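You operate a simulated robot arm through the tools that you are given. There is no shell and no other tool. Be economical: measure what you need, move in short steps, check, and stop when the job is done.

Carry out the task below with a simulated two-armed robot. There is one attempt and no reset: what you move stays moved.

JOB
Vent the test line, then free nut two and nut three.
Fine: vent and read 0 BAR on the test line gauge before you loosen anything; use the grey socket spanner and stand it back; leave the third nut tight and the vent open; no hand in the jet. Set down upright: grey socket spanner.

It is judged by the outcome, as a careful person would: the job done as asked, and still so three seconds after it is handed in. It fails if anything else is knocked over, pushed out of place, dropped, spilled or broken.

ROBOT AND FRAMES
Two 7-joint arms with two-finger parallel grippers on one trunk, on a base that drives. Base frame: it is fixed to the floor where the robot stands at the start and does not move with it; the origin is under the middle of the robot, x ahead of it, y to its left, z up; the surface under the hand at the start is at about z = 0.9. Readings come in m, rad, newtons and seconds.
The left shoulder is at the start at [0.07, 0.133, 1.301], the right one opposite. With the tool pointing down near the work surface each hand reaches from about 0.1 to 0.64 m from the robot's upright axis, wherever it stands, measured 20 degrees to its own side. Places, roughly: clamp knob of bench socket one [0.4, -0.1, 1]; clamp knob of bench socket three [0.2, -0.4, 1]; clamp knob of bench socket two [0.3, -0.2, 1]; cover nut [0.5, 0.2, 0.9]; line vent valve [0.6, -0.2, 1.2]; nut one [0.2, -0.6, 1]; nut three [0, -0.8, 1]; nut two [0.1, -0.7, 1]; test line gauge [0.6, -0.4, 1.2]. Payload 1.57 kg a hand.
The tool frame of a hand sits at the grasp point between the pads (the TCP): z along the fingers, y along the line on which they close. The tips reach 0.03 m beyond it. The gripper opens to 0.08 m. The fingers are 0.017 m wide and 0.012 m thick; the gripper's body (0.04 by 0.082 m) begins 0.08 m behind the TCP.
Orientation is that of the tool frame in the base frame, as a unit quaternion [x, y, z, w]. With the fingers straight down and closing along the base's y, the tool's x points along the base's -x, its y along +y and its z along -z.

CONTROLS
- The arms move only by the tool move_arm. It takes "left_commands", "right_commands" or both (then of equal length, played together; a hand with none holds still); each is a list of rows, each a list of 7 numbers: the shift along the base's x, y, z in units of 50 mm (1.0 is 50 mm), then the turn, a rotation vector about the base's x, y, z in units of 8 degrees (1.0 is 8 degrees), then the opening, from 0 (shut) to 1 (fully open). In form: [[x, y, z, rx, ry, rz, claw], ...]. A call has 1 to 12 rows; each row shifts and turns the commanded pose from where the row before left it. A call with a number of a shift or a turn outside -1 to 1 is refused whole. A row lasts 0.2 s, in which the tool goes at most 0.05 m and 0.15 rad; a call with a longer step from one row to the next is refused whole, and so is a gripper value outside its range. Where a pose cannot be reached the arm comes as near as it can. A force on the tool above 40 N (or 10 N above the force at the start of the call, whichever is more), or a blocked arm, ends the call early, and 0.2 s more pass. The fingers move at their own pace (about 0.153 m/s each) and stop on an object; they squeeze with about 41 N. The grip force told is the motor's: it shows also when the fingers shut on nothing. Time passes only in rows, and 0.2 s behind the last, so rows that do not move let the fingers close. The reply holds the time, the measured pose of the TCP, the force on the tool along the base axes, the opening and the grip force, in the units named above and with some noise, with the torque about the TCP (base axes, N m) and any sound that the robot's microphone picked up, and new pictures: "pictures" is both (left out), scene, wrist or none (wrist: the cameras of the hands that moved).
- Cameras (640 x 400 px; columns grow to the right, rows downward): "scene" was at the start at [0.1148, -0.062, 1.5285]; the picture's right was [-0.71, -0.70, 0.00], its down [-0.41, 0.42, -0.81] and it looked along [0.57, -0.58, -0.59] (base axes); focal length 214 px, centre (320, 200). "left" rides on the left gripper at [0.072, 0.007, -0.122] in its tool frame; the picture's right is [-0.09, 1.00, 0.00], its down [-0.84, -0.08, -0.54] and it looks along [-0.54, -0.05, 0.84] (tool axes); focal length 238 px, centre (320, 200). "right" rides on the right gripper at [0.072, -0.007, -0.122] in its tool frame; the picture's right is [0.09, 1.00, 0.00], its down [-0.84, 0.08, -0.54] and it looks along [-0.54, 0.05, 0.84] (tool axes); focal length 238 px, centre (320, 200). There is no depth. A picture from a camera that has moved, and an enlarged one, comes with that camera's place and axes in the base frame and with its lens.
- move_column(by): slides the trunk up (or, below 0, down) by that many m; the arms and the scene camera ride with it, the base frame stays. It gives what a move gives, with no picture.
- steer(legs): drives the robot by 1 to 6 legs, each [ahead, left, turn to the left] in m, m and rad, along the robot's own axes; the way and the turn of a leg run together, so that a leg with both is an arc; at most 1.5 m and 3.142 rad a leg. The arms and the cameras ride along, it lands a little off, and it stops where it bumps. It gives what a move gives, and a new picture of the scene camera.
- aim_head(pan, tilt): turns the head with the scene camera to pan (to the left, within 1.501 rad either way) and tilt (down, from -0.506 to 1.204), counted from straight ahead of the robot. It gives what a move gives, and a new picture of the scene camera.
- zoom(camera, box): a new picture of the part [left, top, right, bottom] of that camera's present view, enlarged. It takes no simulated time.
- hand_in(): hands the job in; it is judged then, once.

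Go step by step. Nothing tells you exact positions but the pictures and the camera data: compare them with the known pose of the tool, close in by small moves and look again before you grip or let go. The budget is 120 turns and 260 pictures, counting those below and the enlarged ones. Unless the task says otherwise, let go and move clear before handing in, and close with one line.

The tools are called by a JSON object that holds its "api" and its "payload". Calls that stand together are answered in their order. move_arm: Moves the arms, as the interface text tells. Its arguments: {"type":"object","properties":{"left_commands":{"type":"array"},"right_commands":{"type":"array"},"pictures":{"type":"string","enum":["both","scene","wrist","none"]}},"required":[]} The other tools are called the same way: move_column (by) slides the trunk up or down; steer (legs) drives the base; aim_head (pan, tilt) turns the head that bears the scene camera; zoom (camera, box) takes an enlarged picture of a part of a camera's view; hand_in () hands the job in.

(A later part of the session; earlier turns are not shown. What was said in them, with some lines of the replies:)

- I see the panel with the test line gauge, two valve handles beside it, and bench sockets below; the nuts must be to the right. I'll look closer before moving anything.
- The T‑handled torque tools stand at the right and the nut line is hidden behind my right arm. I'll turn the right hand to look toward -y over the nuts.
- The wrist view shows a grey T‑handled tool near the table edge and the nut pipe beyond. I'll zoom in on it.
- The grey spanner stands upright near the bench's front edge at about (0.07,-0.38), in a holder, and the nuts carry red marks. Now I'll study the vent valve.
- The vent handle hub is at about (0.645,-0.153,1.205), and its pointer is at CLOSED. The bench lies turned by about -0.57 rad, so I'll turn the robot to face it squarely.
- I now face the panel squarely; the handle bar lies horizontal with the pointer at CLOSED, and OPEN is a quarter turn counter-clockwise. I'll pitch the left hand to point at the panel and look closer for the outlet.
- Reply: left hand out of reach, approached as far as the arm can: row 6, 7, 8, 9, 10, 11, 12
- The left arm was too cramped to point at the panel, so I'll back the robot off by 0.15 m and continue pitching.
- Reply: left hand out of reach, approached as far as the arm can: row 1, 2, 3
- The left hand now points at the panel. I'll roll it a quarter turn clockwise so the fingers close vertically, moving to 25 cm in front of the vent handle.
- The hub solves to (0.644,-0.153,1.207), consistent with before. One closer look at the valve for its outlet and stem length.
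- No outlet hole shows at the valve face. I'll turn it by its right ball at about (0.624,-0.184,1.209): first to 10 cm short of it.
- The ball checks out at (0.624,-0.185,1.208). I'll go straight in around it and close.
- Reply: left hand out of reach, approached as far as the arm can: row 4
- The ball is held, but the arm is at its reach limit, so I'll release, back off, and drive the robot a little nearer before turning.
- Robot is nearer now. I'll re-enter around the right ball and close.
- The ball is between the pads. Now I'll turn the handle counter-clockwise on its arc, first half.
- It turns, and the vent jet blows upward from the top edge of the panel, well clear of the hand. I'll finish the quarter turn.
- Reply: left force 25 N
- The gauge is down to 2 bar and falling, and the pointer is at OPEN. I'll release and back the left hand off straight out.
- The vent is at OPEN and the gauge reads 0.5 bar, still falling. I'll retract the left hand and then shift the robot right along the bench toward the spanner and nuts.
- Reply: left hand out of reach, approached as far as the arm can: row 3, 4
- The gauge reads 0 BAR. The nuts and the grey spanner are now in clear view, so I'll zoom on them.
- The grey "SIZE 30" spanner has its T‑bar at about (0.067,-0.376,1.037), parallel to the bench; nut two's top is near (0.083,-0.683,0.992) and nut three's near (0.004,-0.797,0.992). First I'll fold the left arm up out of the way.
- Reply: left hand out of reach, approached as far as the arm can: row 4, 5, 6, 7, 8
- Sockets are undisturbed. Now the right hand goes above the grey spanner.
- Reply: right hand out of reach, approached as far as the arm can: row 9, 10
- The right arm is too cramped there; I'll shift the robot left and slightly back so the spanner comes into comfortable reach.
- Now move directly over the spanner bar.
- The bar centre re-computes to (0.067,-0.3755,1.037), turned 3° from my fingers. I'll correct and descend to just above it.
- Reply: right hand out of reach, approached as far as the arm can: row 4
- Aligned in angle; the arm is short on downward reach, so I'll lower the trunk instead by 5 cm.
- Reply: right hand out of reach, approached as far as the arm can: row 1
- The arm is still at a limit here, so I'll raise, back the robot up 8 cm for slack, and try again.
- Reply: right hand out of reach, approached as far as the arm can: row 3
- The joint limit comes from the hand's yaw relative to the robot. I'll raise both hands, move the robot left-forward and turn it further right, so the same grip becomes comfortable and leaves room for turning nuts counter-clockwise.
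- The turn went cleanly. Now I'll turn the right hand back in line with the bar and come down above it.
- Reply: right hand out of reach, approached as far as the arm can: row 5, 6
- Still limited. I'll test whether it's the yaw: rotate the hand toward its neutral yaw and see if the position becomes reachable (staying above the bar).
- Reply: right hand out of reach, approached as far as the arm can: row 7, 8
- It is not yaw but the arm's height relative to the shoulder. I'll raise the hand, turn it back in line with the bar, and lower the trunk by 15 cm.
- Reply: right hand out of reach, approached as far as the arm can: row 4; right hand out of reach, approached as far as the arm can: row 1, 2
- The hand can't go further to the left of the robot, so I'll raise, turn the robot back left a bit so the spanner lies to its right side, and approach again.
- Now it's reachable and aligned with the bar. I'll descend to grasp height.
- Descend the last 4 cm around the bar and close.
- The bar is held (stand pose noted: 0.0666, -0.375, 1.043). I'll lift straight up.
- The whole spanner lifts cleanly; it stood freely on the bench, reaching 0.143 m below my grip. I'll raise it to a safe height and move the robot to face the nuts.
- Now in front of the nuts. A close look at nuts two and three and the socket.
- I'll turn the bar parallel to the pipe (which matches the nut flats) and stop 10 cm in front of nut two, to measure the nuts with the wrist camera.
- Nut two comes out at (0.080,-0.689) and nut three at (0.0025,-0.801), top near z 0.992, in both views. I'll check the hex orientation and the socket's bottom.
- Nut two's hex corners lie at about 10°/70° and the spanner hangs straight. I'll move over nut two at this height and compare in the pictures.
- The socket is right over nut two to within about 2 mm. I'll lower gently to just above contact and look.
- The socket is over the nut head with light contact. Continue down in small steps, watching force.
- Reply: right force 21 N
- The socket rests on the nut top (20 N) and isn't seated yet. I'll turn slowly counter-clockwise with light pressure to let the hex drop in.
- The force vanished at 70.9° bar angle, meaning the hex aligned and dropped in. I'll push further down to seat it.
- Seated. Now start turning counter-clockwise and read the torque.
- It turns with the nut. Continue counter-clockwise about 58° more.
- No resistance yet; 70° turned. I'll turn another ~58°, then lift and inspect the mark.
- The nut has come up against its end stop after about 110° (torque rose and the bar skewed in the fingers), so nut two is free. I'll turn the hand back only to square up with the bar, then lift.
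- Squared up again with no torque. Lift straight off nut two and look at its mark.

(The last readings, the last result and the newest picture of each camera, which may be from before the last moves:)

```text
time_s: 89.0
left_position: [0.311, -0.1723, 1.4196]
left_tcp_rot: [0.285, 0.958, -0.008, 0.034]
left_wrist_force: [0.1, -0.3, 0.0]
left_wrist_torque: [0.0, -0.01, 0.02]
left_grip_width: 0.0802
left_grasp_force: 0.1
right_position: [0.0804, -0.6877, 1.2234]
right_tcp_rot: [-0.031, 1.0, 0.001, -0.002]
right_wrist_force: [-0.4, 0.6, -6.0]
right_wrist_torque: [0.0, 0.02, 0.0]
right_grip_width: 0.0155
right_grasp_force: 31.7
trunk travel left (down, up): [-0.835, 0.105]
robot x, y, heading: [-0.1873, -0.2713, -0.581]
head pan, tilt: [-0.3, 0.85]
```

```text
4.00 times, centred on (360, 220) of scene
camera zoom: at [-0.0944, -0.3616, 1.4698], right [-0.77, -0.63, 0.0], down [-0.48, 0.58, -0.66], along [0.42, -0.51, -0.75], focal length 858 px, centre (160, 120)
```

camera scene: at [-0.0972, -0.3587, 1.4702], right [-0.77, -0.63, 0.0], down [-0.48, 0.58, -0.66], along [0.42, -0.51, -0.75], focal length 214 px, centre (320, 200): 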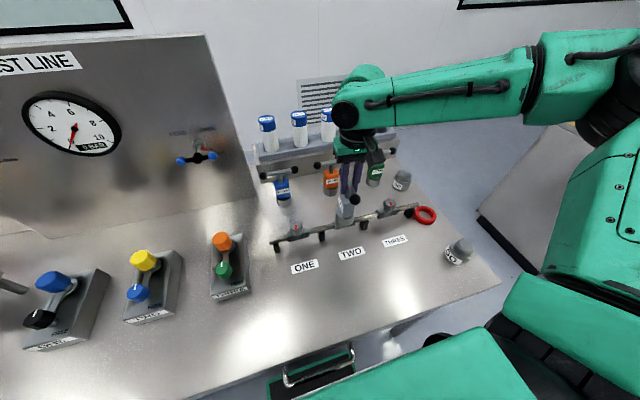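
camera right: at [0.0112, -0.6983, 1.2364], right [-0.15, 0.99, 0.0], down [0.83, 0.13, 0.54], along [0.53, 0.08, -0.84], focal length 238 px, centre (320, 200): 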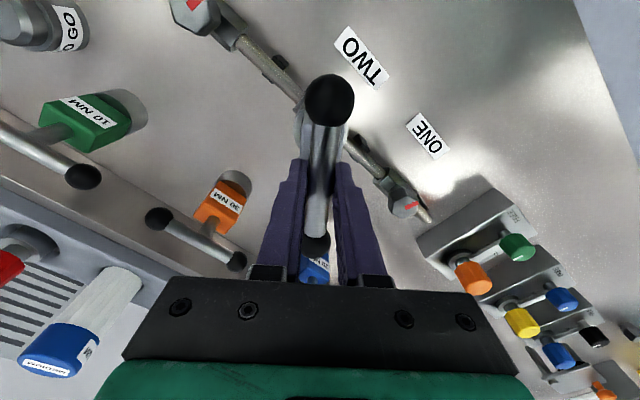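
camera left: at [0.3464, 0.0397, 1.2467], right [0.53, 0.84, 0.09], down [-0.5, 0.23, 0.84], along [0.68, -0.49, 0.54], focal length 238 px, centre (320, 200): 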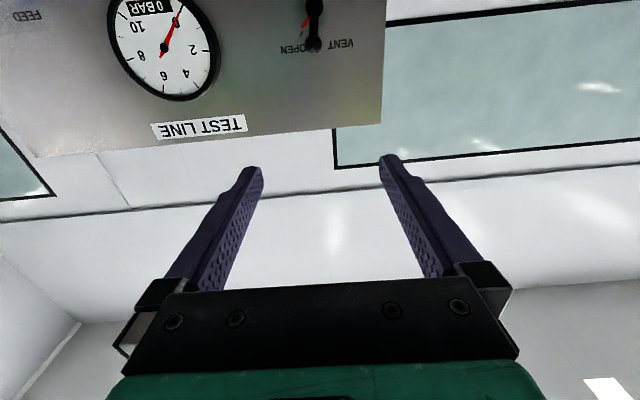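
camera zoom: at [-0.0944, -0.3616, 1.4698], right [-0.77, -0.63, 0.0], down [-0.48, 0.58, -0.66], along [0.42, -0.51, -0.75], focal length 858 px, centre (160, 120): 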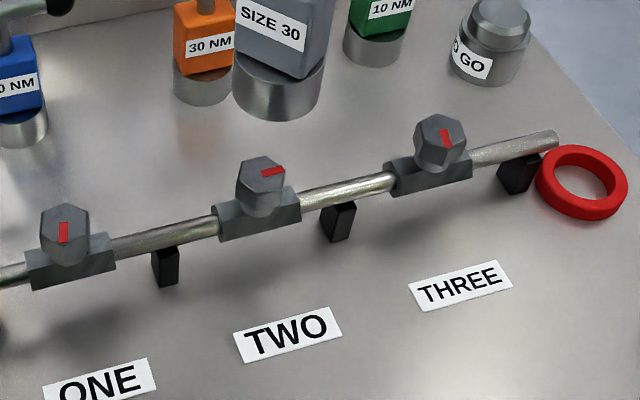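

Nut two's mark has swung round: it is free. Now I'll measure nut three's hex angle.

{"api": "zoom", "payload": {"camera": "scene", "box": [365, 185, 415, 225]}}

{"api": "zoom", "payload": {"camera": "right", "box": [150, 0, 310, 100]}}

```text
10.00 times, centred on (390, 205) of scene
camera zoom: at [-0.0944, -0.3616, 1.4698], right [-0.77, -0.63, 0.0], down [-0.48, 0.58, -0.66], along [0.42, -0.51, -0.75], focal length 2145 px, centre (-380, 150)
```

zoom: 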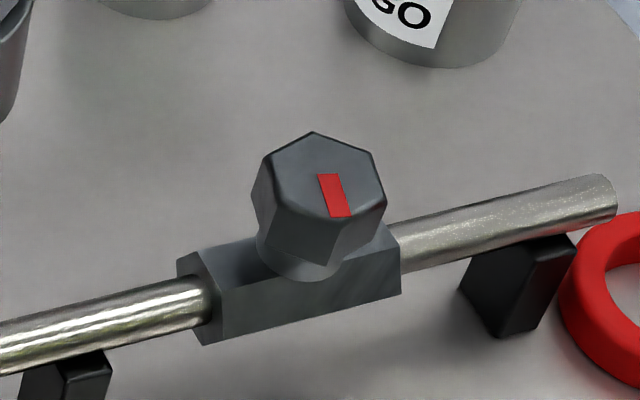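

```text
4.00 times, centred on (230, 50) of right
camera zoom: at [0.0111, -0.6989, 1.3459], right [-0.15, 0.99, 0.0], down [0.83, 0.13, 0.54], along [0.53, 0.08, -0.84], focal length 953 px, centre (680, 800)
```

zoom: 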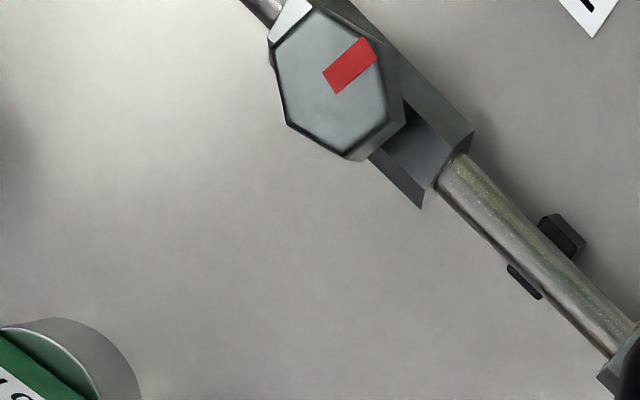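

Nut three sits at about (0.0015,-0.804) with hex corners near 11°/71°. I'll carry the spanner over it while turning the bar back to about 70°.

{"api": "move_arm", "payload": {"right_commands": [[-0.1317, -0.192, 0, 0, 0, -0.973, 0.02], [-0.1317, -0.192, 0, 0, 0, -0.973, 0.02], [-0.1317, -0.192, 0, 0, 0, -0.973, 0.02], [-0.1317, -0.192, 0, 0, 0, -0.973, 0.02], [-0.1317, -0.192, 0, 0, 0, -0.973, 0.02], [-0.1317, -0.192, 0, 0, 0, -0.973, 0.02], [-0.1317, -0.192, 0, 0, 0, -0.973, 0.02], [-0.1317, -0.192, 0, 0, 0, -0.973, 0.02], [-0.1317, -0.192, 0, 0, 0, -0.973, 0.02], [-0.1317, -0.192, 0, 0, 0, -0.973, 0.02], [-0.1317, -0.192, 0, 0, 0, -0.973, 0.02], [-0.1317, -0.192, 0, 0, 0, -0.973, 0.02]], "pictures": "none"}}

{"api": "move_arm", "payload": {"right_commands": [[0, 0, 0, 0, 0, -0.9, 0.02], [0, 0, 0, 0, 0, -0.9, 0.02], [0, 0, -0.4, 0, 0, -0.5, 0.02], [0, 0, -0.4, 0, 0, 0, 0.02], [0, 0, 0, 0, 0, 0, 0.02]]}}

{"api": "zoom", "payload": {"camera": "scene", "box": [340, 160, 440, 240]}}

```text
time_s: 91.5
left_position: [0.3106, -0.1744, 1.4191]
left_tcp_rot: [0.285, 0.958, -0.008, 0.035]
left_wrist_force: [-0.2, 0.1, -0.2]
left_wrist_torque: [0.01, 0.01, -0.03]
left_grip_width: 0.0801
left_grasp_force: 0.0
right_position: [0.002, -0.8051, 1.2222]
right_tcp_rot: [0.707, 0.708, 0.002, -0.001]
right_wrist_force: [0.7, 0.2, -6.8]
right_wrist_torque: [-0.02, 0.01, -0.01]
right_grip_width: 0.0158
right_grasp_force: 31.2
trunk travel left (down, up): [-0.835, 0.105]
robot x, y, heading: [-0.1889, -0.2698, -0.581]
head pan, tilt: [-0.3, 0.85]
```

```text
time_s: 92.8
left_position: [0.3105, -0.1734, 1.4202]
left_tcp_rot: [0.286, 0.958, -0.009, 0.034]
left_wrist_force: [0.2, -0.8, -0.3]
left_wrist_torque: [-0.01, 0.04, 0.0]
left_grip_width: 0.08
left_grasp_force: 0.0
right_position: [0.0021, -0.8037, 1.1823]
right_tcp_rot: [0.81, 0.586, 0.002, -0.002]
right_wrist_force: [-0.1, -0.2, -6.9]
right_wrist_torque: [-0.05, 0.0, -0.01]
right_grip_width: 0.0155
right_grasp_force: 31.5
trunk travel left (down, up): [-0.835, 0.105]
robot x, y, heading: [-0.1902, -0.2707, -0.59]
head pan, tilt: [-0.3, 0.85]
camera scene: at [-0.0948, -0.361, 1.4699], right [-0.77, -0.63, 0.0], down [-0.48, 0.58, -0.66], along [0.42, -0.51, -0.75], focal length 214 px, centre (320, 200)
camera right: at [0.0198, -0.7337, 1.3054], right [0.97, -0.22, 0.0], down [-0.19, -0.82, 0.54], along [-0.12, -0.53, -0.84], focal length 238 px, centre (320, 200)
```

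scene: 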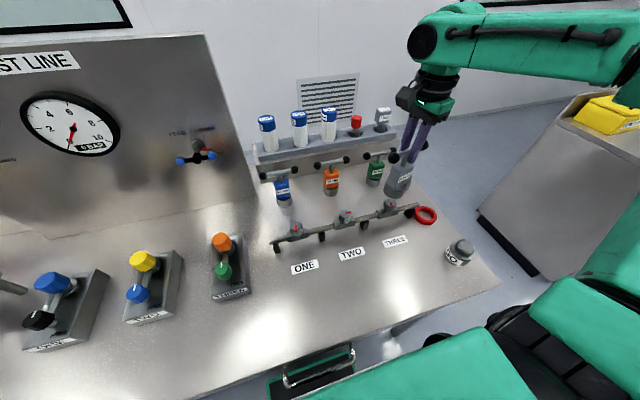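
right: 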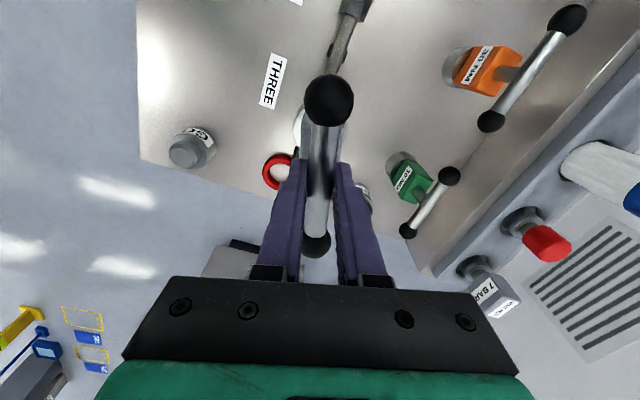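

```text
5.00 times, centred on (390, 200) of scene
camera zoom: at [-0.0948, -0.361, 1.4699], right [-0.77, -0.63, 0.0], down [-0.48, 0.58, -0.66], along [0.42, -0.51, -0.75], focal length 1072 px, centre (-30, 200)
```

zoom: 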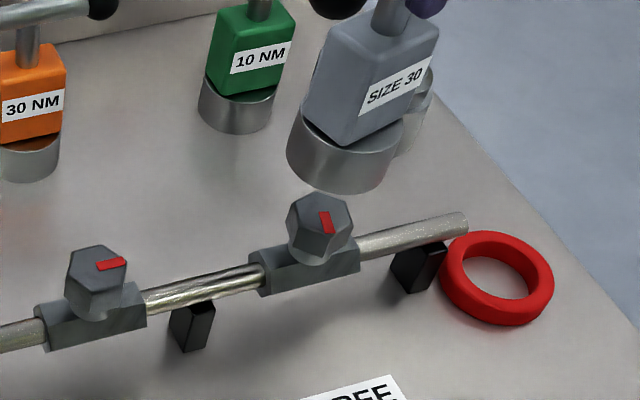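

The socket is over nut three. I'll back the angle a few degrees, lower to contact, then sweep counter-clockwise under light pressure.

{"api": "move_arm", "payload": {"right_commands": [[0, 0, -0.4, 0, 0, -0.45, 0.02], [0, 0, -0.4, 0, 0, 0, 0.02], [0, 0, -0.1, 0, 0, 0, 0.02], [0, 0, -0.1, 0, 0, 0, 0.02], [0, 0, 0, 0, 0, 0, 0.02]], "pictures": "none"}}

{"api": "zoom", "payload": {"camera": "scene", "box": [350, 170, 430, 230]}}

```text
time_s: 94.0
left_position: [0.3096, -0.1733, 1.4207]
left_tcp_rot: [0.286, 0.958, -0.009, 0.034]
left_wrist_force: [-0.4, 0.2, -0.2]
left_wrist_torque: [0.01, 0.05, 0.01]
left_grip_width: 0.0799
left_grasp_force: 0.0
right_position: [0.0002, -0.8045, 1.1328]
right_tcp_rot: [0.828, 0.561, 0.0, -0.001]
right_wrist_force: [-5.0, -6.0, 2.1]
right_wrist_torque: [-0.77, 0.8, 0.05]
right_grip_width: 0.0156
right_grasp_force: 31.2
trunk travel left (down, up): [-0.835, 0.105]
robot x, y, heading: [-0.189, -0.2756, -0.587]
head pan, tilt: [-0.3, 0.85]
```

```text
6.67 times, centred on (390, 200) of scene
camera zoom: at [-0.0968, -0.3615, 1.4701], right [-0.77, -0.63, 0.0], down [-0.48, 0.58, -0.66], along [0.42, -0.51, -0.75], focal length 1430 px, centre (-147, 200)
```

zoom: 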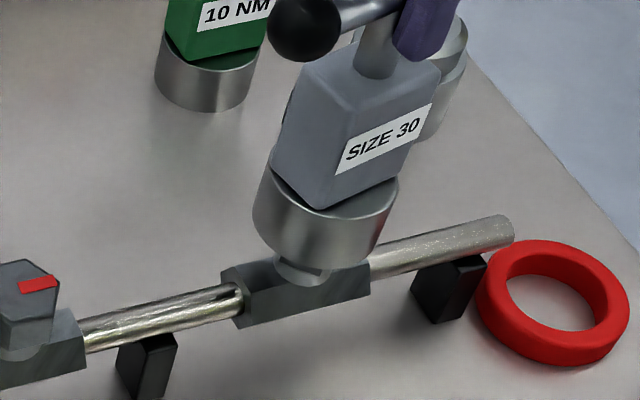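

Slight side force (-5,-6 N) says the socket is a couple of mm off; I'll yield that way and sweep gently.

{"api": "move_arm", "payload": {"right_commands": [[-0.03, -0.04, 0, 0, 0, 0, 0.02], [-0.02, -0.02, 0, 0, 0, 0.2, 0.02], [0, 0, 0, 0, 0, 0.2, 0.02], [0, 0, 0, 0, 0, 0.2, 0.02], [0, 0, 0, 0, 0, 0, 0.02]], "pictures": "none"}}

```text
time_s: 95.2
left_position: [0.3107, -0.1735, 1.4203]
left_tcp_rot: [0.286, 0.957, -0.008, 0.034]
left_wrist_force: [0.2, 0.6, 0.2]
left_wrist_torque: [0.01, 0.01, 0.01]
left_grip_width: 0.0801
left_grasp_force: 0.1
right_position: [-0.0009, -0.8066, 1.1322]
right_tcp_rot: [0.804, 0.595, 0.001, -0.002]
right_wrist_force: [-0.1, 0.1, -6.3]
right_wrist_torque: [0.0, -0.03, 0.01]
right_grip_width: 0.0157
right_grasp_force: 30.7
trunk travel left (down, up): [-0.835, 0.105]
robot x, y, heading: [-0.1916, -0.2767, -0.585]
head pan, tilt: [-0.3, 0.85]
```

Forces vanished, so it's lined up at 73°. Lower to seat it.

{"api": "move_arm", "payload": {"right_commands": [[0, 0, -0.1, 0, 0, 0, 0.02], [0, 0, -0.1, 0, 0, 0, 0.02], [0, 0, -0.1, 0, 0, 0, 0.02], [0, 0, -0.1, 0, 0, 0, 0.02], [0, 0, 0, 0, 0, 0, 0.02]], "pictures": "none"}}

{"api": "zoom", "payload": {"camera": "scene", "box": [350, 170, 430, 230]}}

```text
time_s: 96.3
left_position: [0.3092, -0.1712, 1.4205]
left_tcp_rot: [0.286, 0.958, -0.008, 0.036]
left_wrist_force: [1.0, 0.8, 0.0]
left_wrist_torque: [-0.04, 0.0, -0.03]
left_grip_width: 0.0801
left_grasp_force: 0.0
right_position: [-0.0012, -0.8057, 1.1136]
right_tcp_rot: [0.804, 0.595, 0.001, 0.0]
right_wrist_force: [0.5, -1.4, 0.7]
right_wrist_torque: [-0.31, 0.06, -0.02]
right_grip_width: 0.0157
right_grasp_force: 31.2
trunk travel left (down, up): [-0.835, 0.105]
robot x, y, heading: [-0.1891, -0.2706, -0.583]
head pan, tilt: [-0.3, 0.85]
```

```text
6.67 times, centred on (390, 200) of scene
camera zoom: at [-0.0953, -0.3602, 1.4701], right [-0.77, -0.63, 0.0], down [-0.48, 0.58, -0.66], along [0.42, -0.51, -0.75], focal length 1430 px, centre (-147, 200)
```

zoom: 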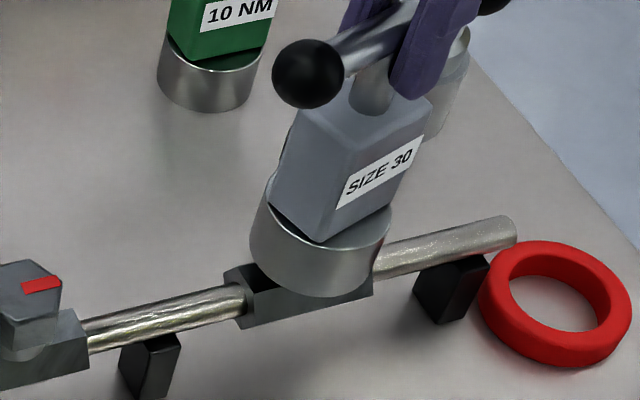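

Seated on nut three. Turn counter-clockwise about 58° first.

{"api": "move_arm", "payload": {"right_commands": [[0, 0, 0.01, 0, 0, 0.5, 0.02], [0, 0, 0, 0, 0, 0.9, 0.02], [0, 0, 0, 0, 0, 0.9, 0.02], [0, 0, 0, 0, 0, 0.9, 0.02], [0, 0, 0, 0, 0, 0.9, 0.02], [0, 0, 0, 0, 0, 0.9, 0.02], [0, 0, 0, 0, 0, 0.9, 0.02], [0, 0, 0, 0, 0, 0.9, 0.02]], "pictures": "scene"}}

```text
time_s: 98.2
left_position: [0.3114, -0.1721, 1.4196]
left_tcp_rot: [0.286, 0.958, -0.009, 0.033]
left_wrist_force: [-0.3, 0.3, 0.0]
left_wrist_torque: [-0.01, 0.02, 0.01]
left_grip_width: 0.0801
left_grasp_force: 0.1
right_position: [-0.0001, -0.8068, 1.1138]
right_tcp_rot: [0.442, 0.897, 0.001, -0.001]
right_wrist_force: [3.4, -0.1, 0.0]
right_wrist_torque: [-0.18, -0.61, -0.02]
right_grip_width: 0.0158
right_grasp_force: 31.1
trunk travel left (down, up): [-0.835, 0.105]
robot x, y, heading: [-0.1853, -0.2719, -0.585]
head pan, tilt: [-0.3, 0.85]
camera scene: at [-0.0937, -0.3599, 1.4699], right [-0.77, -0.63, 0.0], down [-0.48, 0.58, -0.66], along [0.42, -0.51, -0.75], focal length 214 px, centre (320, 200)
```

scene: 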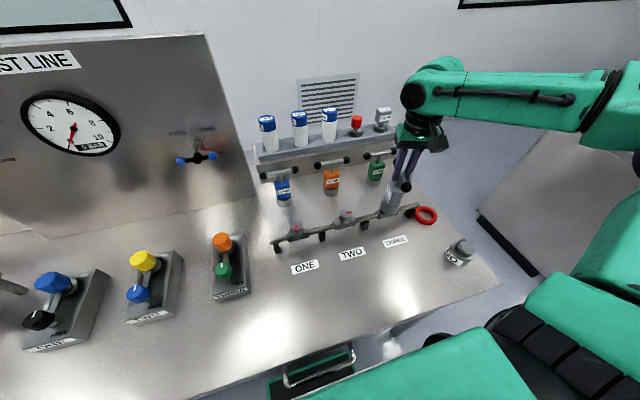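

Going well; continue to the end stop.

{"api": "move_arm", "payload": {"right_commands": [[0, 0, 0, 0, 0, 0.9, 0.02], [0, 0, 0, 0, 0, 0.9, 0.02], [0, 0, 0, 0, 0, 0.9, 0.02], [0, 0, 0, 0, 0, 0.9, 0.02], [0, 0, 0, 0, 0, 0.9, 0.02], [0, 0, 0, 0, 0, 0.9, 0.02], [0, 0, 0, 0, 0, 0.9, 0.02], [0, 0, 0, 0, 0, 0.9, 0.02]], "pictures": "wrist"}}

```text
time_s: 100.0
left_position: [0.3122, -0.1692, 1.4187]
left_tcp_rot: [0.285, 0.958, -0.01, 0.033]
left_wrist_force: [0.7, 0.4, 0.2]
left_wrist_torque: [0.0, 0.0, -0.02]
left_grip_width: 0.08
left_grasp_force: 0.0
right_position: [0.0002, -0.8049, 1.1128]
right_tcp_rot: [-0.046, 0.999, 0.0, -0.002]
right_wrist_force: [7.1, 5.9, 3.0]
right_wrist_torque: [0.57, -0.95, -0.03]
right_grip_width: 0.0156
right_grasp_force: 30.5
trunk travel left (down, up): [-0.835, 0.105]
robot x, y, heading: [-0.1906, -0.2731, -0.588]
head pan, tilt: [-0.3, 0.85]
camera right: at [-0.068, -0.8174, 1.2366], right [-0.18, 0.98, 0.0], down [0.83, 0.15, 0.54], along [0.53, 0.1, -0.84], focal length 238 px, centre (320, 200)
```

right: 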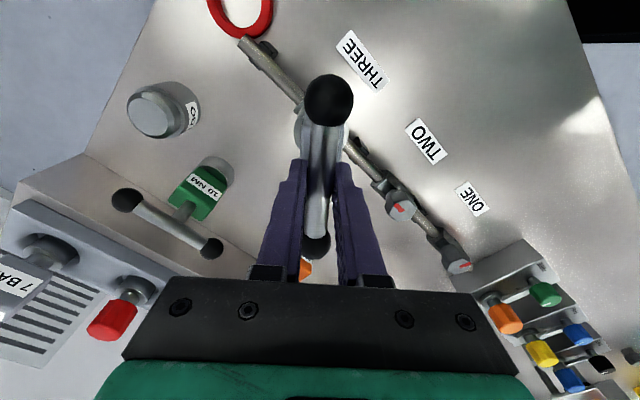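

At 185° with no stop yet. I'll relieve the side force slightly and turn a few more degrees.

{"api": "move_arm", "payload": {"right_commands": [[0.02, 0.02, 0, 0, 0, 0.5, 0.02], [0, 0, 0, 0, 0, 0.5, 0.02], [0, 0, 0, 0, 0, 0.5, 0.02]], "pictures": "wrist"}}

```text
time_s: 100.8
left_position: [0.3088, -0.1708, 1.4198]
left_tcp_rot: [0.286, 0.958, -0.01, 0.035]
left_wrist_force: [0.4, 0.0, -0.9]
left_wrist_torque: [0.01, 0.01, -0.06]
left_grip_width: 0.08
left_grasp_force: 0.1
right_position: [-0.0009, -0.8039, 1.1122]
right_tcp_rot: [-0.148, 0.989, -0.001, -0.004]
right_wrist_force: [-0.1, 1.5, 3.8]
right_wrist_torque: [-0.03, 0.03, -0.79]
right_grip_width: 0.0182
right_grasp_force: 32.2
trunk travel left (down, up): [-0.835, 0.105]
robot x, y, heading: [-0.1893, -0.2684, -0.582]
head pan, tilt: [-0.3, 0.85]
camera right: at [-0.0657, -0.8311, 1.2365], right [-0.38, 0.93, 0.0], down [0.78, 0.32, 0.54], along [0.5, 0.2, -0.84], focal length 238 px, centre (320, 200)
```

right: 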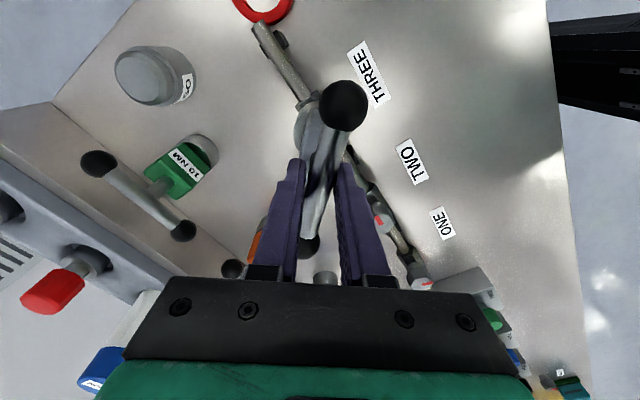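

The end stop is reached (torque -0.79, bar skewing), so nut three is free. I'll square the hand to the bar again and lift straight off.

{"api": "move_arm", "payload": {"right_commands": [[0, 0, 0, 0, 0, -0.55, 0.02], [0, 0, 0, 0, 0, -0.55, 0.02], [0, 0, 0, 0, 0, -0.3, 0.02], [0, 0, 0, 0, 0, 0, 0.02], [0, 0, 0.2, 0, 0, 0, 0.02], [0, 0, 0.3, 0, 0, 0, 0.02], [0, 0, 0.5, 0, 0, 0, 0.02], [0, 0, 0.8, 0, 0, 0, 0.02], [0, 0, 0.8, 0, 0, 0, 0.02], [0, 0, 0.8, 0, 0, 0, 0.02], [0, 0, 0, 0, 0, 0, 0.02]], "pictures": "wrist"}}

{"api": "zoom", "payload": {"camera": "scene", "box": [270, 170, 430, 270]}}

```text
time_s: 103.2
left_position: [0.3102, -0.1739, 1.4214]
left_tcp_rot: [0.285, 0.958, -0.008, 0.035]
left_wrist_force: [0.1, -0.3, -0.6]
left_wrist_torque: [0.0, 0.03, 0.02]
left_grip_width: 0.0801
left_grasp_force: 0.0
right_position: [0.0018, -0.8059, 1.284]
right_tcp_rot: [-0.051, 0.999, 0.001, -0.002]
right_wrist_force: [0.3, -0.3, -6.2]
right_wrist_torque: [0.0, 0.04, -0.03]
right_grip_width: 0.0159
right_grasp_force: 31.0
trunk travel left (down, up): [-0.835, 0.105]
robot x, y, heading: [-0.1903, -0.2695, -0.586]
head pan, tilt: [-0.3, 0.85]
camera right: at [-0.0676, -0.8194, 1.4073], right [-0.19, 0.98, 0.0], down [0.83, 0.16, 0.54], along [0.53, 0.11, -0.84], focal length 238 px, centre (320, 200)
```

right: 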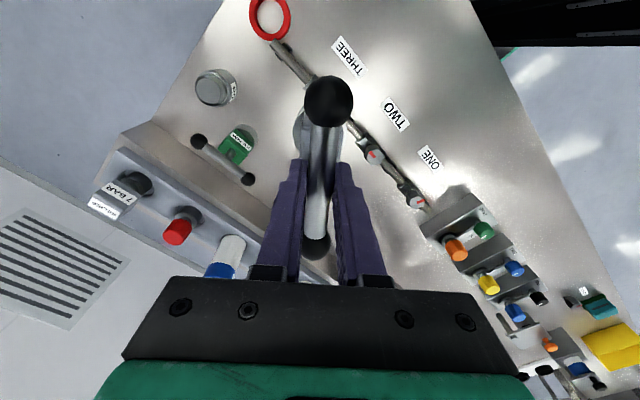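

```text
4.00 times, centred on (350, 220) of scene
camera zoom: at [-0.0948, -0.3615, 1.4698], right [-0.77, -0.63, 0.0], down [-0.48, 0.58, -0.66], along [0.42, -0.51, -0.75], focal length 858 px, centre (200, 120)
```

zoom: 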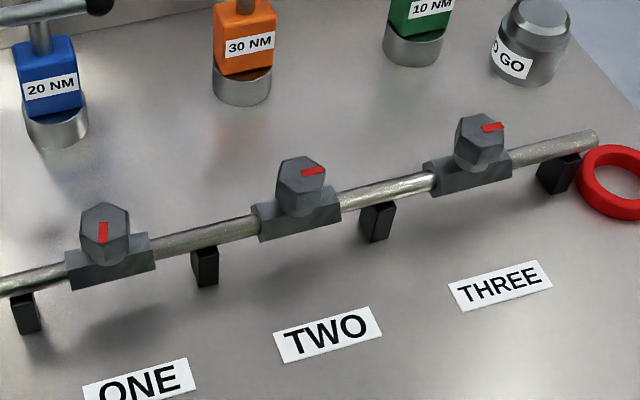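

Nuts two and three are free and nut one is untouched. Now I'll drive back to where I picked up the spanner.

{"api": "steer", "payload": {"legs": [[0, 0, -0.413], [-0.173, 0.357, 0]]}}

{"api": "move_arm", "payload": {"right_commands": [[0.12, 0.18, 0, 0, 0, -0.97, 0.02], [0.12, 0.18, 0, 0, 0, -0.97, 0.02], [0.12, 0.18, 0, 0, 0, -0.97, 0.02], [0.12, 0.18, 0, 0, 0, -0.97, 0.02], [0.12, 0.18, 0, 0, 0, -0.97, 0.02], [0.12, 0.18, 0, 0, 0, -0.97, 0.02], [0.12, 0.18, 0, 0, 0, -0.97, 0.02], [0.12, 0.18, 0, 0, 0, -0.97, 0.02], [0.12, 0.18, 0, 0, 0, -0.97, 0.02], [0.12, 0.18, 0, 0, 0, -0.97, 0.02], [0.12, 0.18, 0, 0, 0, -0.97, 0.02], [0.12, 0.18, 0, 0, 0, -0.97, 0.02]]}}

```text
time_s: 106.8
left_position: [0.5114, -0.0509, 1.4196]
left_tcp_rot: [0.479, 0.877, -0.015, 0.032]
left_wrist_force: [-0.2, 0.1, 0.8]
left_wrist_torque: [0.03, 0.03, -0.02]
left_grip_width: 0.0801
left_grasp_force: 0.0
right_position: [-0.0284, -0.5033, 1.2828]
right_tcp_rot: [0.158, 0.987, 0.002, -0.001]
right_wrist_force: [-0.6, -0.2, -5.9]
right_wrist_torque: [-0.01, -0.01, 0.0]
right_grip_width: 0.0158
right_grasp_force: 30.8
trunk travel left (down, up): [-0.835, 0.105]
robot x, y, heading: [0.0193, 0.0611, -1.001]
head pan, tilt: [-0.3, 0.85]
camera scene: at [0.064, -0.0577, 1.4697], right [-0.96, -0.26, 0.0], down [-0.2, 0.73, -0.66], along [0.18, -0.63, -0.75], focal length 214 px, centre (320, 200)
```

scene: 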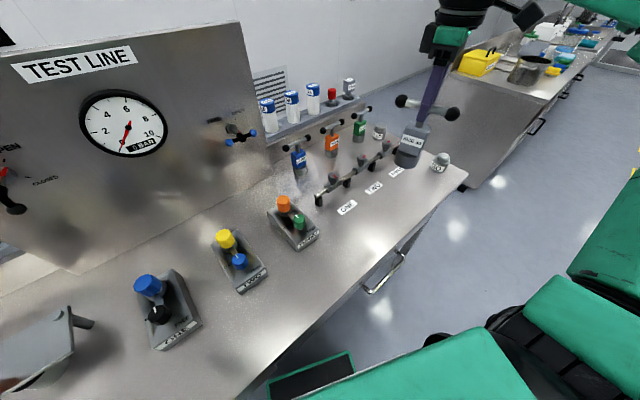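

```text
time_s: 109.5
left_position: [0.5139, -0.0482, 1.4187]
left_tcp_rot: [0.478, 0.878, -0.016, 0.033]
left_wrist_force: [-0.2, 0.2, -0.2]
left_wrist_torque: [0.01, 0.01, 0.02]
left_grip_width: 0.08
left_grasp_force: 0.0
right_position: [0.0452, -0.3935, 1.2845]
right_tcp_rot: [0.827, 0.563, 0.002, -0.001]
right_wrist_force: [0.8, 0.6, -5.9]
right_wrist_torque: [0.0, 0.01, 0.01]
right_grip_width: 0.0154
right_grasp_force: 30.9
trunk travel left (down, up): [-0.835, 0.105]
robot x, y, heading: [0.013, 0.0596, -1.003]
head pan, tilt: [-0.3, 0.85]
camera scene: at [0.0662, -0.0542, 1.4699], right [-0.96, -0.26, 0.0], down [-0.2, 0.72, -0.66], along [0.17, -0.64, -0.75], focal length 214 px, centre (320, 200)
camera right: at [0.0657, -0.3237, 1.4074], right [0.96, -0.28, 0.0], down [-0.23, -0.81, 0.54], along [-0.15, -0.52, -0.84], focal length 238 px, centre (320, 200)
```

scene: 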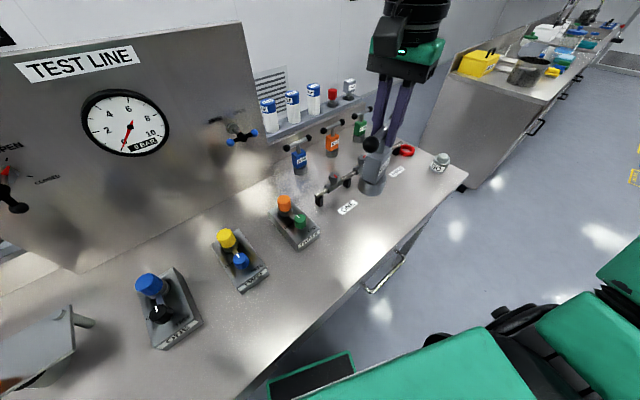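
right: 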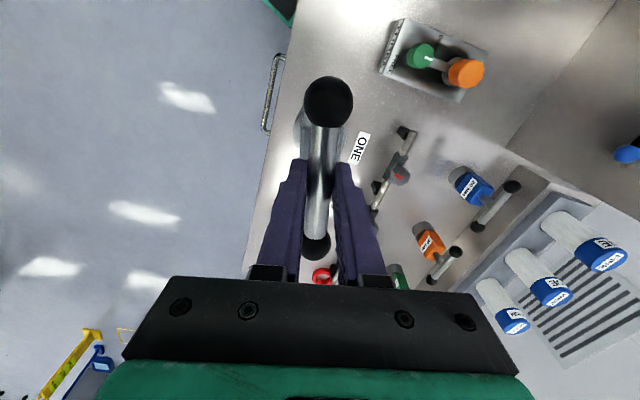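

Align to the stored pose and lower to about 2 cm above the bench.

{"api": "move_arm", "payload": {"right_commands": [[0.21, 0.18, -0.5, 0, 0, -0.73, 0.02], [0.21, 0.18, -0.5, 0, 0, -0.73, 0.02], [0, 0, -0.8, 0, 0, 0, 0.02], [0, 0, -0.8, 0, 0, 0, 0.02], [0, 0, -0.8, 0, 0, 0, 0.02], [0, 0, -0.8, 0, 0, 0, 0.02], [0, 0, -0.2, 0, 0, 0, 0.02], [0, 0, 0, 0, 0, 0, 0.02]]}}

{"api": "zoom", "payload": {"camera": "scene", "box": [280, 160, 440, 290]}}

```text
time_s: 111.2
left_position: [0.5126, -0.0487, 1.4194]
left_tcp_rot: [0.478, 0.878, -0.015, 0.032]
left_wrist_force: [-0.9, 0.2, 0.7]
left_wrist_torque: [0.0, -0.01, 0.02]
left_grip_width: 0.0802
left_grasp_force: 0.1
right_position: [0.0657, -0.3737, 1.0657]
right_tcp_rot: [0.879, 0.477, 0.001, 0.0]
right_wrist_force: [-0.1, -0.2, -6.8]
right_wrist_torque: [0.02, -0.02, -0.01]
right_grip_width: 0.0158
right_grasp_force: 31.1
trunk travel left (down, up): [-0.835, 0.105]
robot x, y, heading: [0.0153, 0.0657, -1.0]
head pan, tilt: [-0.3, 0.85]
camera scene: at [0.0658, -0.0543, 1.4699], right [-0.96, -0.26, 0.0], down [-0.2, 0.72, -0.66], along [0.17, -0.64, -0.75], focal length 214 px, centre (320, 200)
camera right: at [0.1012, -0.3101, 1.1883], right [0.89, -0.47, 0.0], down [-0.39, -0.75, 0.54], along [-0.25, -0.48, -0.84], focal length 238 px, centre (320, 200)
```

scene: 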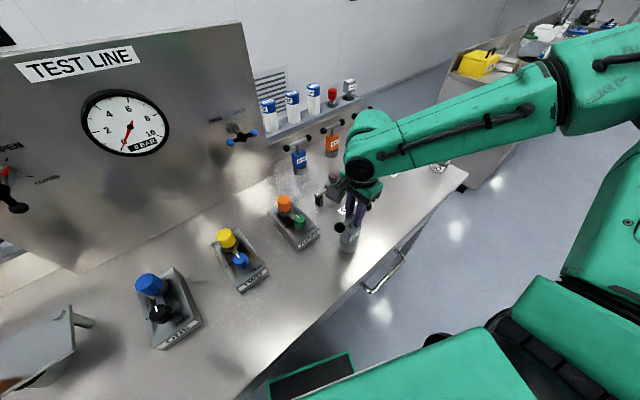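
right: 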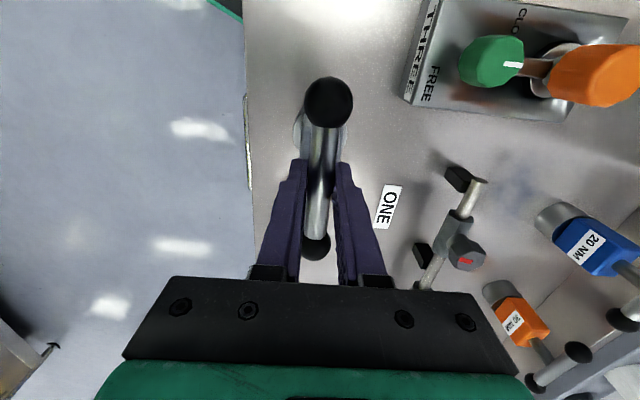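

```text
3.08 times, centred on (360, 225) of scene
camera zoom: at [0.0658, -0.0543, 1.4699], right [-0.96, -0.26, 0.0], down [-0.2, 0.72, -0.66], along [0.17, -0.64, -0.75], focal length 660 px, centre (197, 123)
```

zoom: 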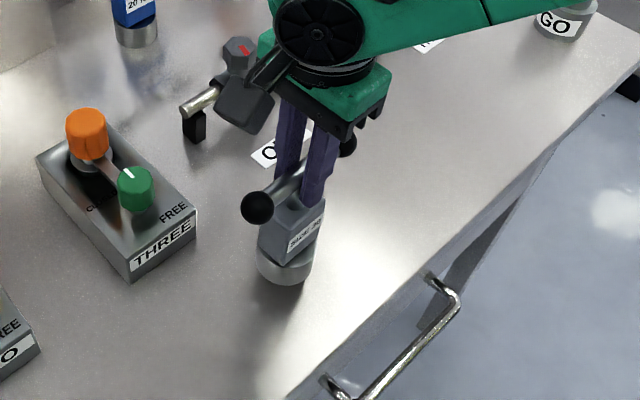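

Lower gently until the bench takes the weight.

{"api": "move_arm", "payload": {"right_commands": [[0, 0, -0.2, 0, 0, 0, 0.02], [0, 0, -0.15, 0, 0, 0, 0.02], [0, 0, -0.08, 0, 0, 0, 0.02], [0, 0, 0, 0, 0, 0, 0.02]], "pictures": "none"}}

```text
time_s: 112.2
left_position: [0.5122, -0.05, 1.4192]
left_tcp_rot: [0.478, 0.878, -0.015, 0.032]
left_wrist_force: [0.0, 0.0, 0.2]
left_wrist_torque: [0.02, 0.0, 0.01]
left_grip_width: 0.08
left_grasp_force: 0.1
right_position: [0.0658, -0.375, 1.0438]
right_tcp_rot: [0.879, 0.478, 0.001, -0.001]
right_wrist_force: [0.9, -0.2, -6.1]
right_wrist_torque: [-0.02, -0.02, -0.02]
right_grip_width: 0.0156
right_grasp_force: 31.3
trunk travel left (down, up): [-0.835, 0.105]
robot x, y, heading: [0.0171, 0.0584, -1.005]
head pan, tilt: [-0.3, 0.85]
```

{"api": "move_arm", "payload": {"right_commands": [[0, 0, -0.03, 0, 0, 0, 0.02], [0, 0, -0.02, 0, 0, 0, 0.02], [0, 0, 0, 0, 0, 0, 0.02]], "pictures": "none"}}

```text
time_s: 113.0
left_position: [0.5131, -0.0493, 1.4194]
left_tcp_rot: [0.479, 0.877, -0.015, 0.033]
left_wrist_force: [0.5, 0.1, -0.1]
left_wrist_torque: [0.03, 0.0, 0.02]
left_grip_width: 0.0799
left_grasp_force: 0.0
right_position: [0.0659, -0.3753, 1.0403]
right_tcp_rot: [0.879, 0.477, 0.002, -0.001]
right_wrist_force: [-0.1, -0.6, -5.7]
right_wrist_torque: [0.0, -0.05, -0.01]
right_grip_width: 0.0157
right_grasp_force: 31.3
trunk travel left (down, up): [-0.835, 0.105]
robot x, y, heading: [0.0132, 0.0631, -1.002]
head pan, tilt: [-0.3, 0.85]
```

Still hanging; the spanner slid a little up in the fingers when seated. Lower further in small steps.

{"api": "move_arm", "payload": {"right_commands": [[0, 0, -0.03, 0, 0, 0, 0.02], [0, 0, -0.03, 0, 0, 0, 0.02], [0, 0, -0.02, 0, 0, 0, 0.02], [0, 0, 0, 0, 0, 0, 0.02]], "pictures": "wrist"}}

{"api": "zoom", "payload": {"camera": "scene", "box": [320, 210, 380, 260]}}

```text
time_s: 114.0
left_position: [0.5117, -0.0466, 1.4209]
left_tcp_rot: [0.478, 0.878, -0.017, 0.033]
left_wrist_force: [0.1, 0.1, -0.6]
left_wrist_torque: [0.05, 0.0, 0.02]
left_grip_width: 0.08
left_grasp_force: 0.0
right_position: [0.066, -0.3738, 1.0395]
right_tcp_rot: [0.879, 0.477, 0.001, 0.001]
right_wrist_force: [-1.2, -5.2, 19.9]
right_wrist_torque: [0.05, 0.22, 0.04]
right_grip_width: 0.0159
right_grasp_force: 31.5
trunk travel left (down, up): [-0.835, 0.105]
robot x, y, heading: [0.0128, 0.0616, -1.001]
head pan, tilt: [-0.3, 0.85]
camera right: at [0.1002, -0.3097, 1.1612], right [0.89, -0.46, 0.0], down [-0.39, -0.74, 0.54], along [-0.25, -0.48, -0.84], focal length 238 px, centre (320, 200)
```

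right: 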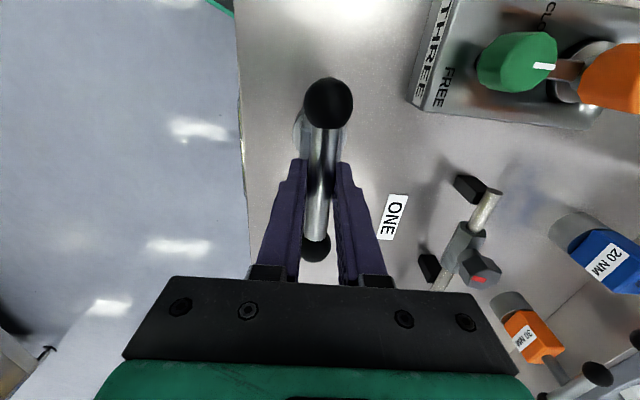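

```text
8.00 times, centred on (350, 235) of scene
camera zoom: at [0.0651, -0.0521, 1.4703], right [-0.96, -0.26, 0.0], down [-0.2, 0.72, -0.66], along [0.17, -0.64, -0.75], focal length 1716 px, centre (80, -80)
```

zoom: 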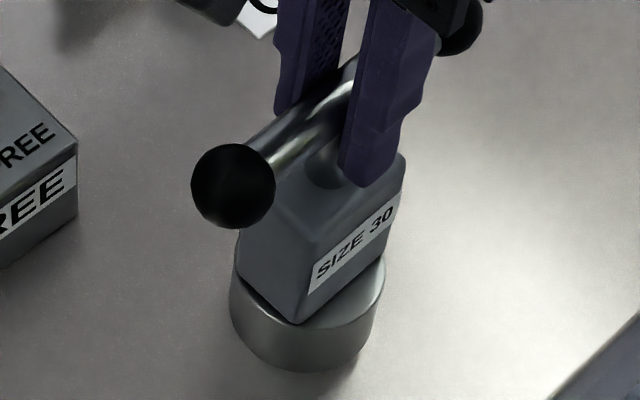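

It stands on the bench with some extra pressure; I'll ease up 1.5 mm, check, then open.

{"api": "move_arm", "payload": {"right_commands": [[0, 0, 0.03, 0, 0, 0, 0.02], [0, 0, 0, 0, 0, 0, 0.02]], "pictures": "none"}}

```text
time_s: 114.7
left_position: [0.5127, -0.0484, 1.4202]
left_tcp_rot: [0.478, 0.877, -0.016, 0.032]
left_wrist_force: [-0.5, -0.2, -0.6]
left_wrist_torque: [0.0, 0.0, 0.0]
left_grip_width: 0.0799
left_grasp_force: 0.0
right_position: [0.0655, -0.3733, 1.0375]
right_tcp_rot: [0.879, 0.477, 0.002, -0.001]
right_wrist_force: [-0.6, -4.4, 11.4]
right_wrist_torque: [-0.24, -0.03, 0.06]
right_grip_width: 0.0159
right_grasp_force: 31.4
trunk travel left (down, up): [-0.835, 0.105]
robot x, y, heading: [0.0173, 0.0672, -1.005]
head pan, tilt: [-0.3, 0.85]
```

{"api": "move_arm", "payload": {"right_commands": [[0, 0, 0.025, 0, 0, 0, 0.02], [0, 0, 0, 0, 0, 0, 0.02]], "pictures": "none"}}

```text
time_s: 115.2
left_position: [0.5138, -0.0489, 1.4205]
left_tcp_rot: [0.478, 0.877, -0.015, 0.032]
left_wrist_force: [0.1, 0.7, -0.9]
left_wrist_torque: [0.02, -0.01, 0.01]
left_grip_width: 0.0799
left_grasp_force: 0.1
right_position: [0.0662, -0.373, 1.0381]
right_tcp_rot: [0.879, 0.478, 0.002, -0.003]
right_wrist_force: [0.0, -0.9, -2.3]
right_wrist_torque: [-0.13, -0.17, 0.0]
right_grip_width: 0.0159
right_grasp_force: 31.6
trunk travel left (down, up): [-0.835, 0.105]
robot x, y, heading: [0.0134, 0.0619, -1.004]
head pan, tilt: [-0.3, 0.85]
```

The bench now carries it with almost no push. Open the fingers and rise straight up.

{"api": "move_arm", "payload": {"right_commands": [[0, 0, 0, 0, 0, 0, 0.3], [0, 0, 0, 0, 0, 0, 0.7], [0, 0, 0, 0, 0, 0, 1], [0, 0, 0.4, 0, 0, 0, 1], [0, 0, 0.6, 0, 0, 0, 1], [0, 0, 0.8, 0, 0, 0, 1], [0, 0, 0.8, 0, 0, 0, 1], [0, 0, 0.8, 0, 0, 0, 1]]}}

{"api": "zoom", "payload": {"camera": "scene", "box": [280, 150, 440, 280]}}

{"api": "aim_head", "payload": {"pan": 0.35, "tilt": 0.6}}

```text
time_s: 117.0
left_position: [0.5125, -0.0456, 1.4207]
left_tcp_rot: [0.478, 0.878, -0.016, 0.031]
left_wrist_force: [-0.3, -0.2, 0.4]
left_wrist_torque: [-0.02, -0.01, 0.02]
left_grip_width: 0.0798
left_grasp_force: 0.2
right_position: [0.0637, -0.3731, 1.2099]
right_tcp_rot: [0.879, 0.477, 0.002, -0.002]
right_wrist_force: [-0.5, -0.5, 0.1]
right_wrist_torque: [-0.02, 0.0, -0.01]
right_grip_width: 0.0801
right_grasp_force: 0.0
trunk travel left (down, up): [-0.835, 0.105]
robot x, y, heading: [0.0122, 0.0655, -1.003]
head pan, tilt: [-0.3, 0.85]
camera scene: at [0.0656, -0.0528, 1.4701], right [-0.96, -0.26, 0.0], down [-0.2, 0.72, -0.66], along [0.17, -0.64, -0.75], focal length 214 px, centre (320, 200)
camera right: at [0.0984, -0.3099, 1.3328], right [0.89, -0.46, 0.0], down [-0.39, -0.75, 0.54], along [-0.25, -0.48, -0.84], focal length 238 px, centre (320, 200)
```

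scene: 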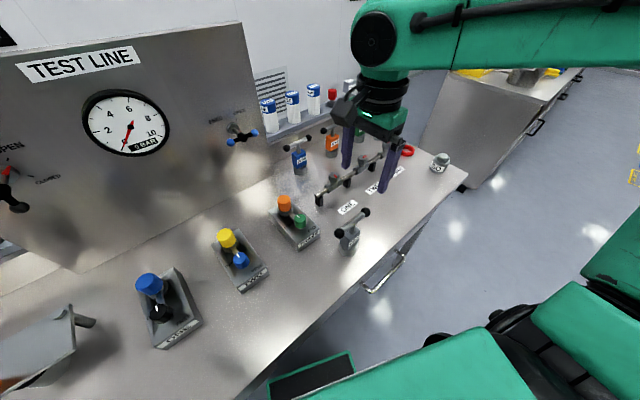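
right: 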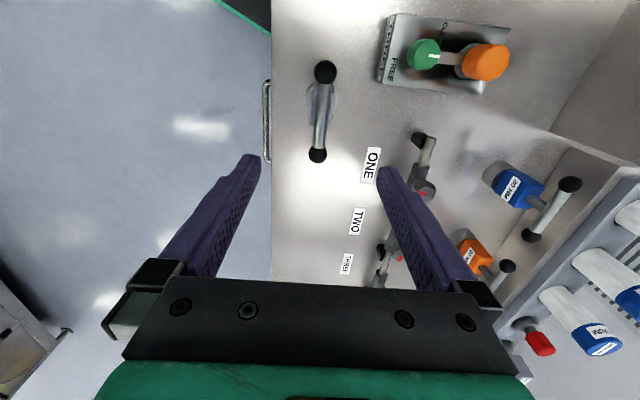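

```text
3.08 times, centred on (360, 215) of scene
camera zoom: at [0.0656, -0.0528, 1.4701], right [-0.96, -0.26, 0.0], down [-0.2, 0.72, -0.66], along [0.17, -0.64, -0.75], focal length 660 px, centre (197, 154)
```

zoom: 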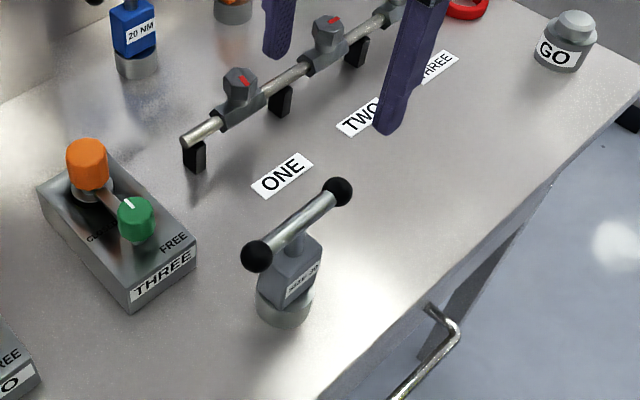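

```text
time_s: 118.1
left_position: [0.5127, -0.0476, 1.4206]
left_tcp_rot: [0.478, 0.878, -0.016, 0.033]
left_wrist_force: [0.5, 0.9, -0.5]
left_wrist_torque: [0.04, 0.02, -0.01]
left_grip_width: 0.0801
left_grasp_force: 0.1
right_position: [0.064, -0.3749, 1.2092]
right_tcp_rot: [0.879, 0.477, 0.002, -0.001]
right_wrist_force: [0.3, -0.4, -0.1]
right_wrist_torque: [0.02, 0.0, -0.02]
right_grip_width: 0.0799
right_grasp_force: 0.1
trunk travel left (down, up): [-0.835, 0.105]
robot x, y, heading: [0.0145, 0.0657, -1.004]
head pan, tilt: [0.351, 0.6]
camera scene: at [0.1151, -0.0322, 1.4909], right [-0.61, -0.79, 0.0], down [-0.45, 0.34, -0.82], along [0.66, -0.5, -0.57], focal length 214 px, centre (320, 200)
```

scene: 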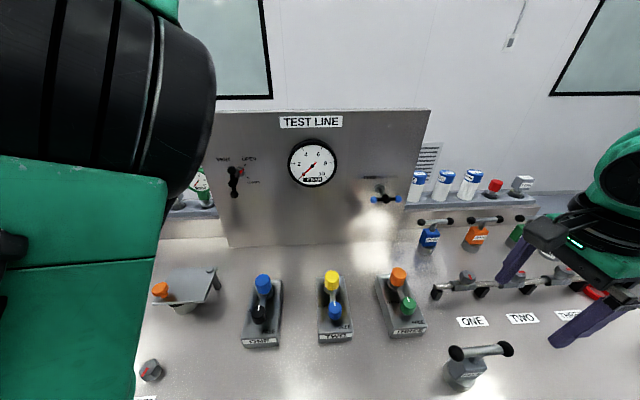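

The spanner stands upright at its spot. A last check of the vent pointer and gauge.

{"api": "zoom", "payload": {"camera": "scene", "box": [200, 130, 360, 230]}}

```text
4.00 times, centred on (280, 180) of scene
camera zoom: at [0.1151, -0.0322, 1.4909], right [-0.61, -0.79, 0.0], down [-0.45, 0.34, -0.82], along [0.66, -0.5, -0.57], focal length 858 px, centre (480, 280)
```

zoom: 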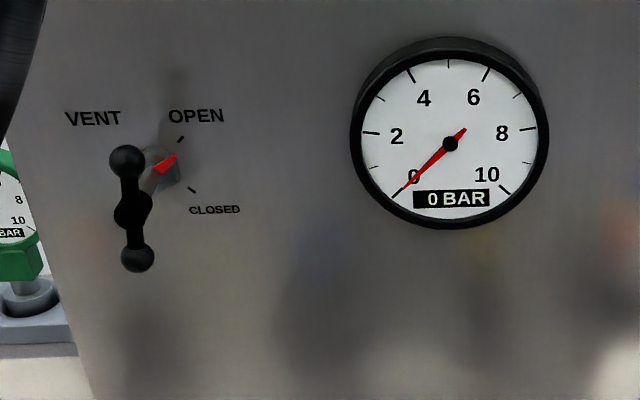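

The vent is at OPEN, the gauge reads 0 BAR, nuts two and three are free, nut one is still tight and the spanner stands upright. Both hands are clear, so I'm handing in.

{"api": "hand_in", "payload": {}}

```text
The job is handed in.
```

The test line is vented to 0 BAR with the vent left open. Nuts two and three are free, nut one was not touched, and the grey socket spanner is back upright at its spot.
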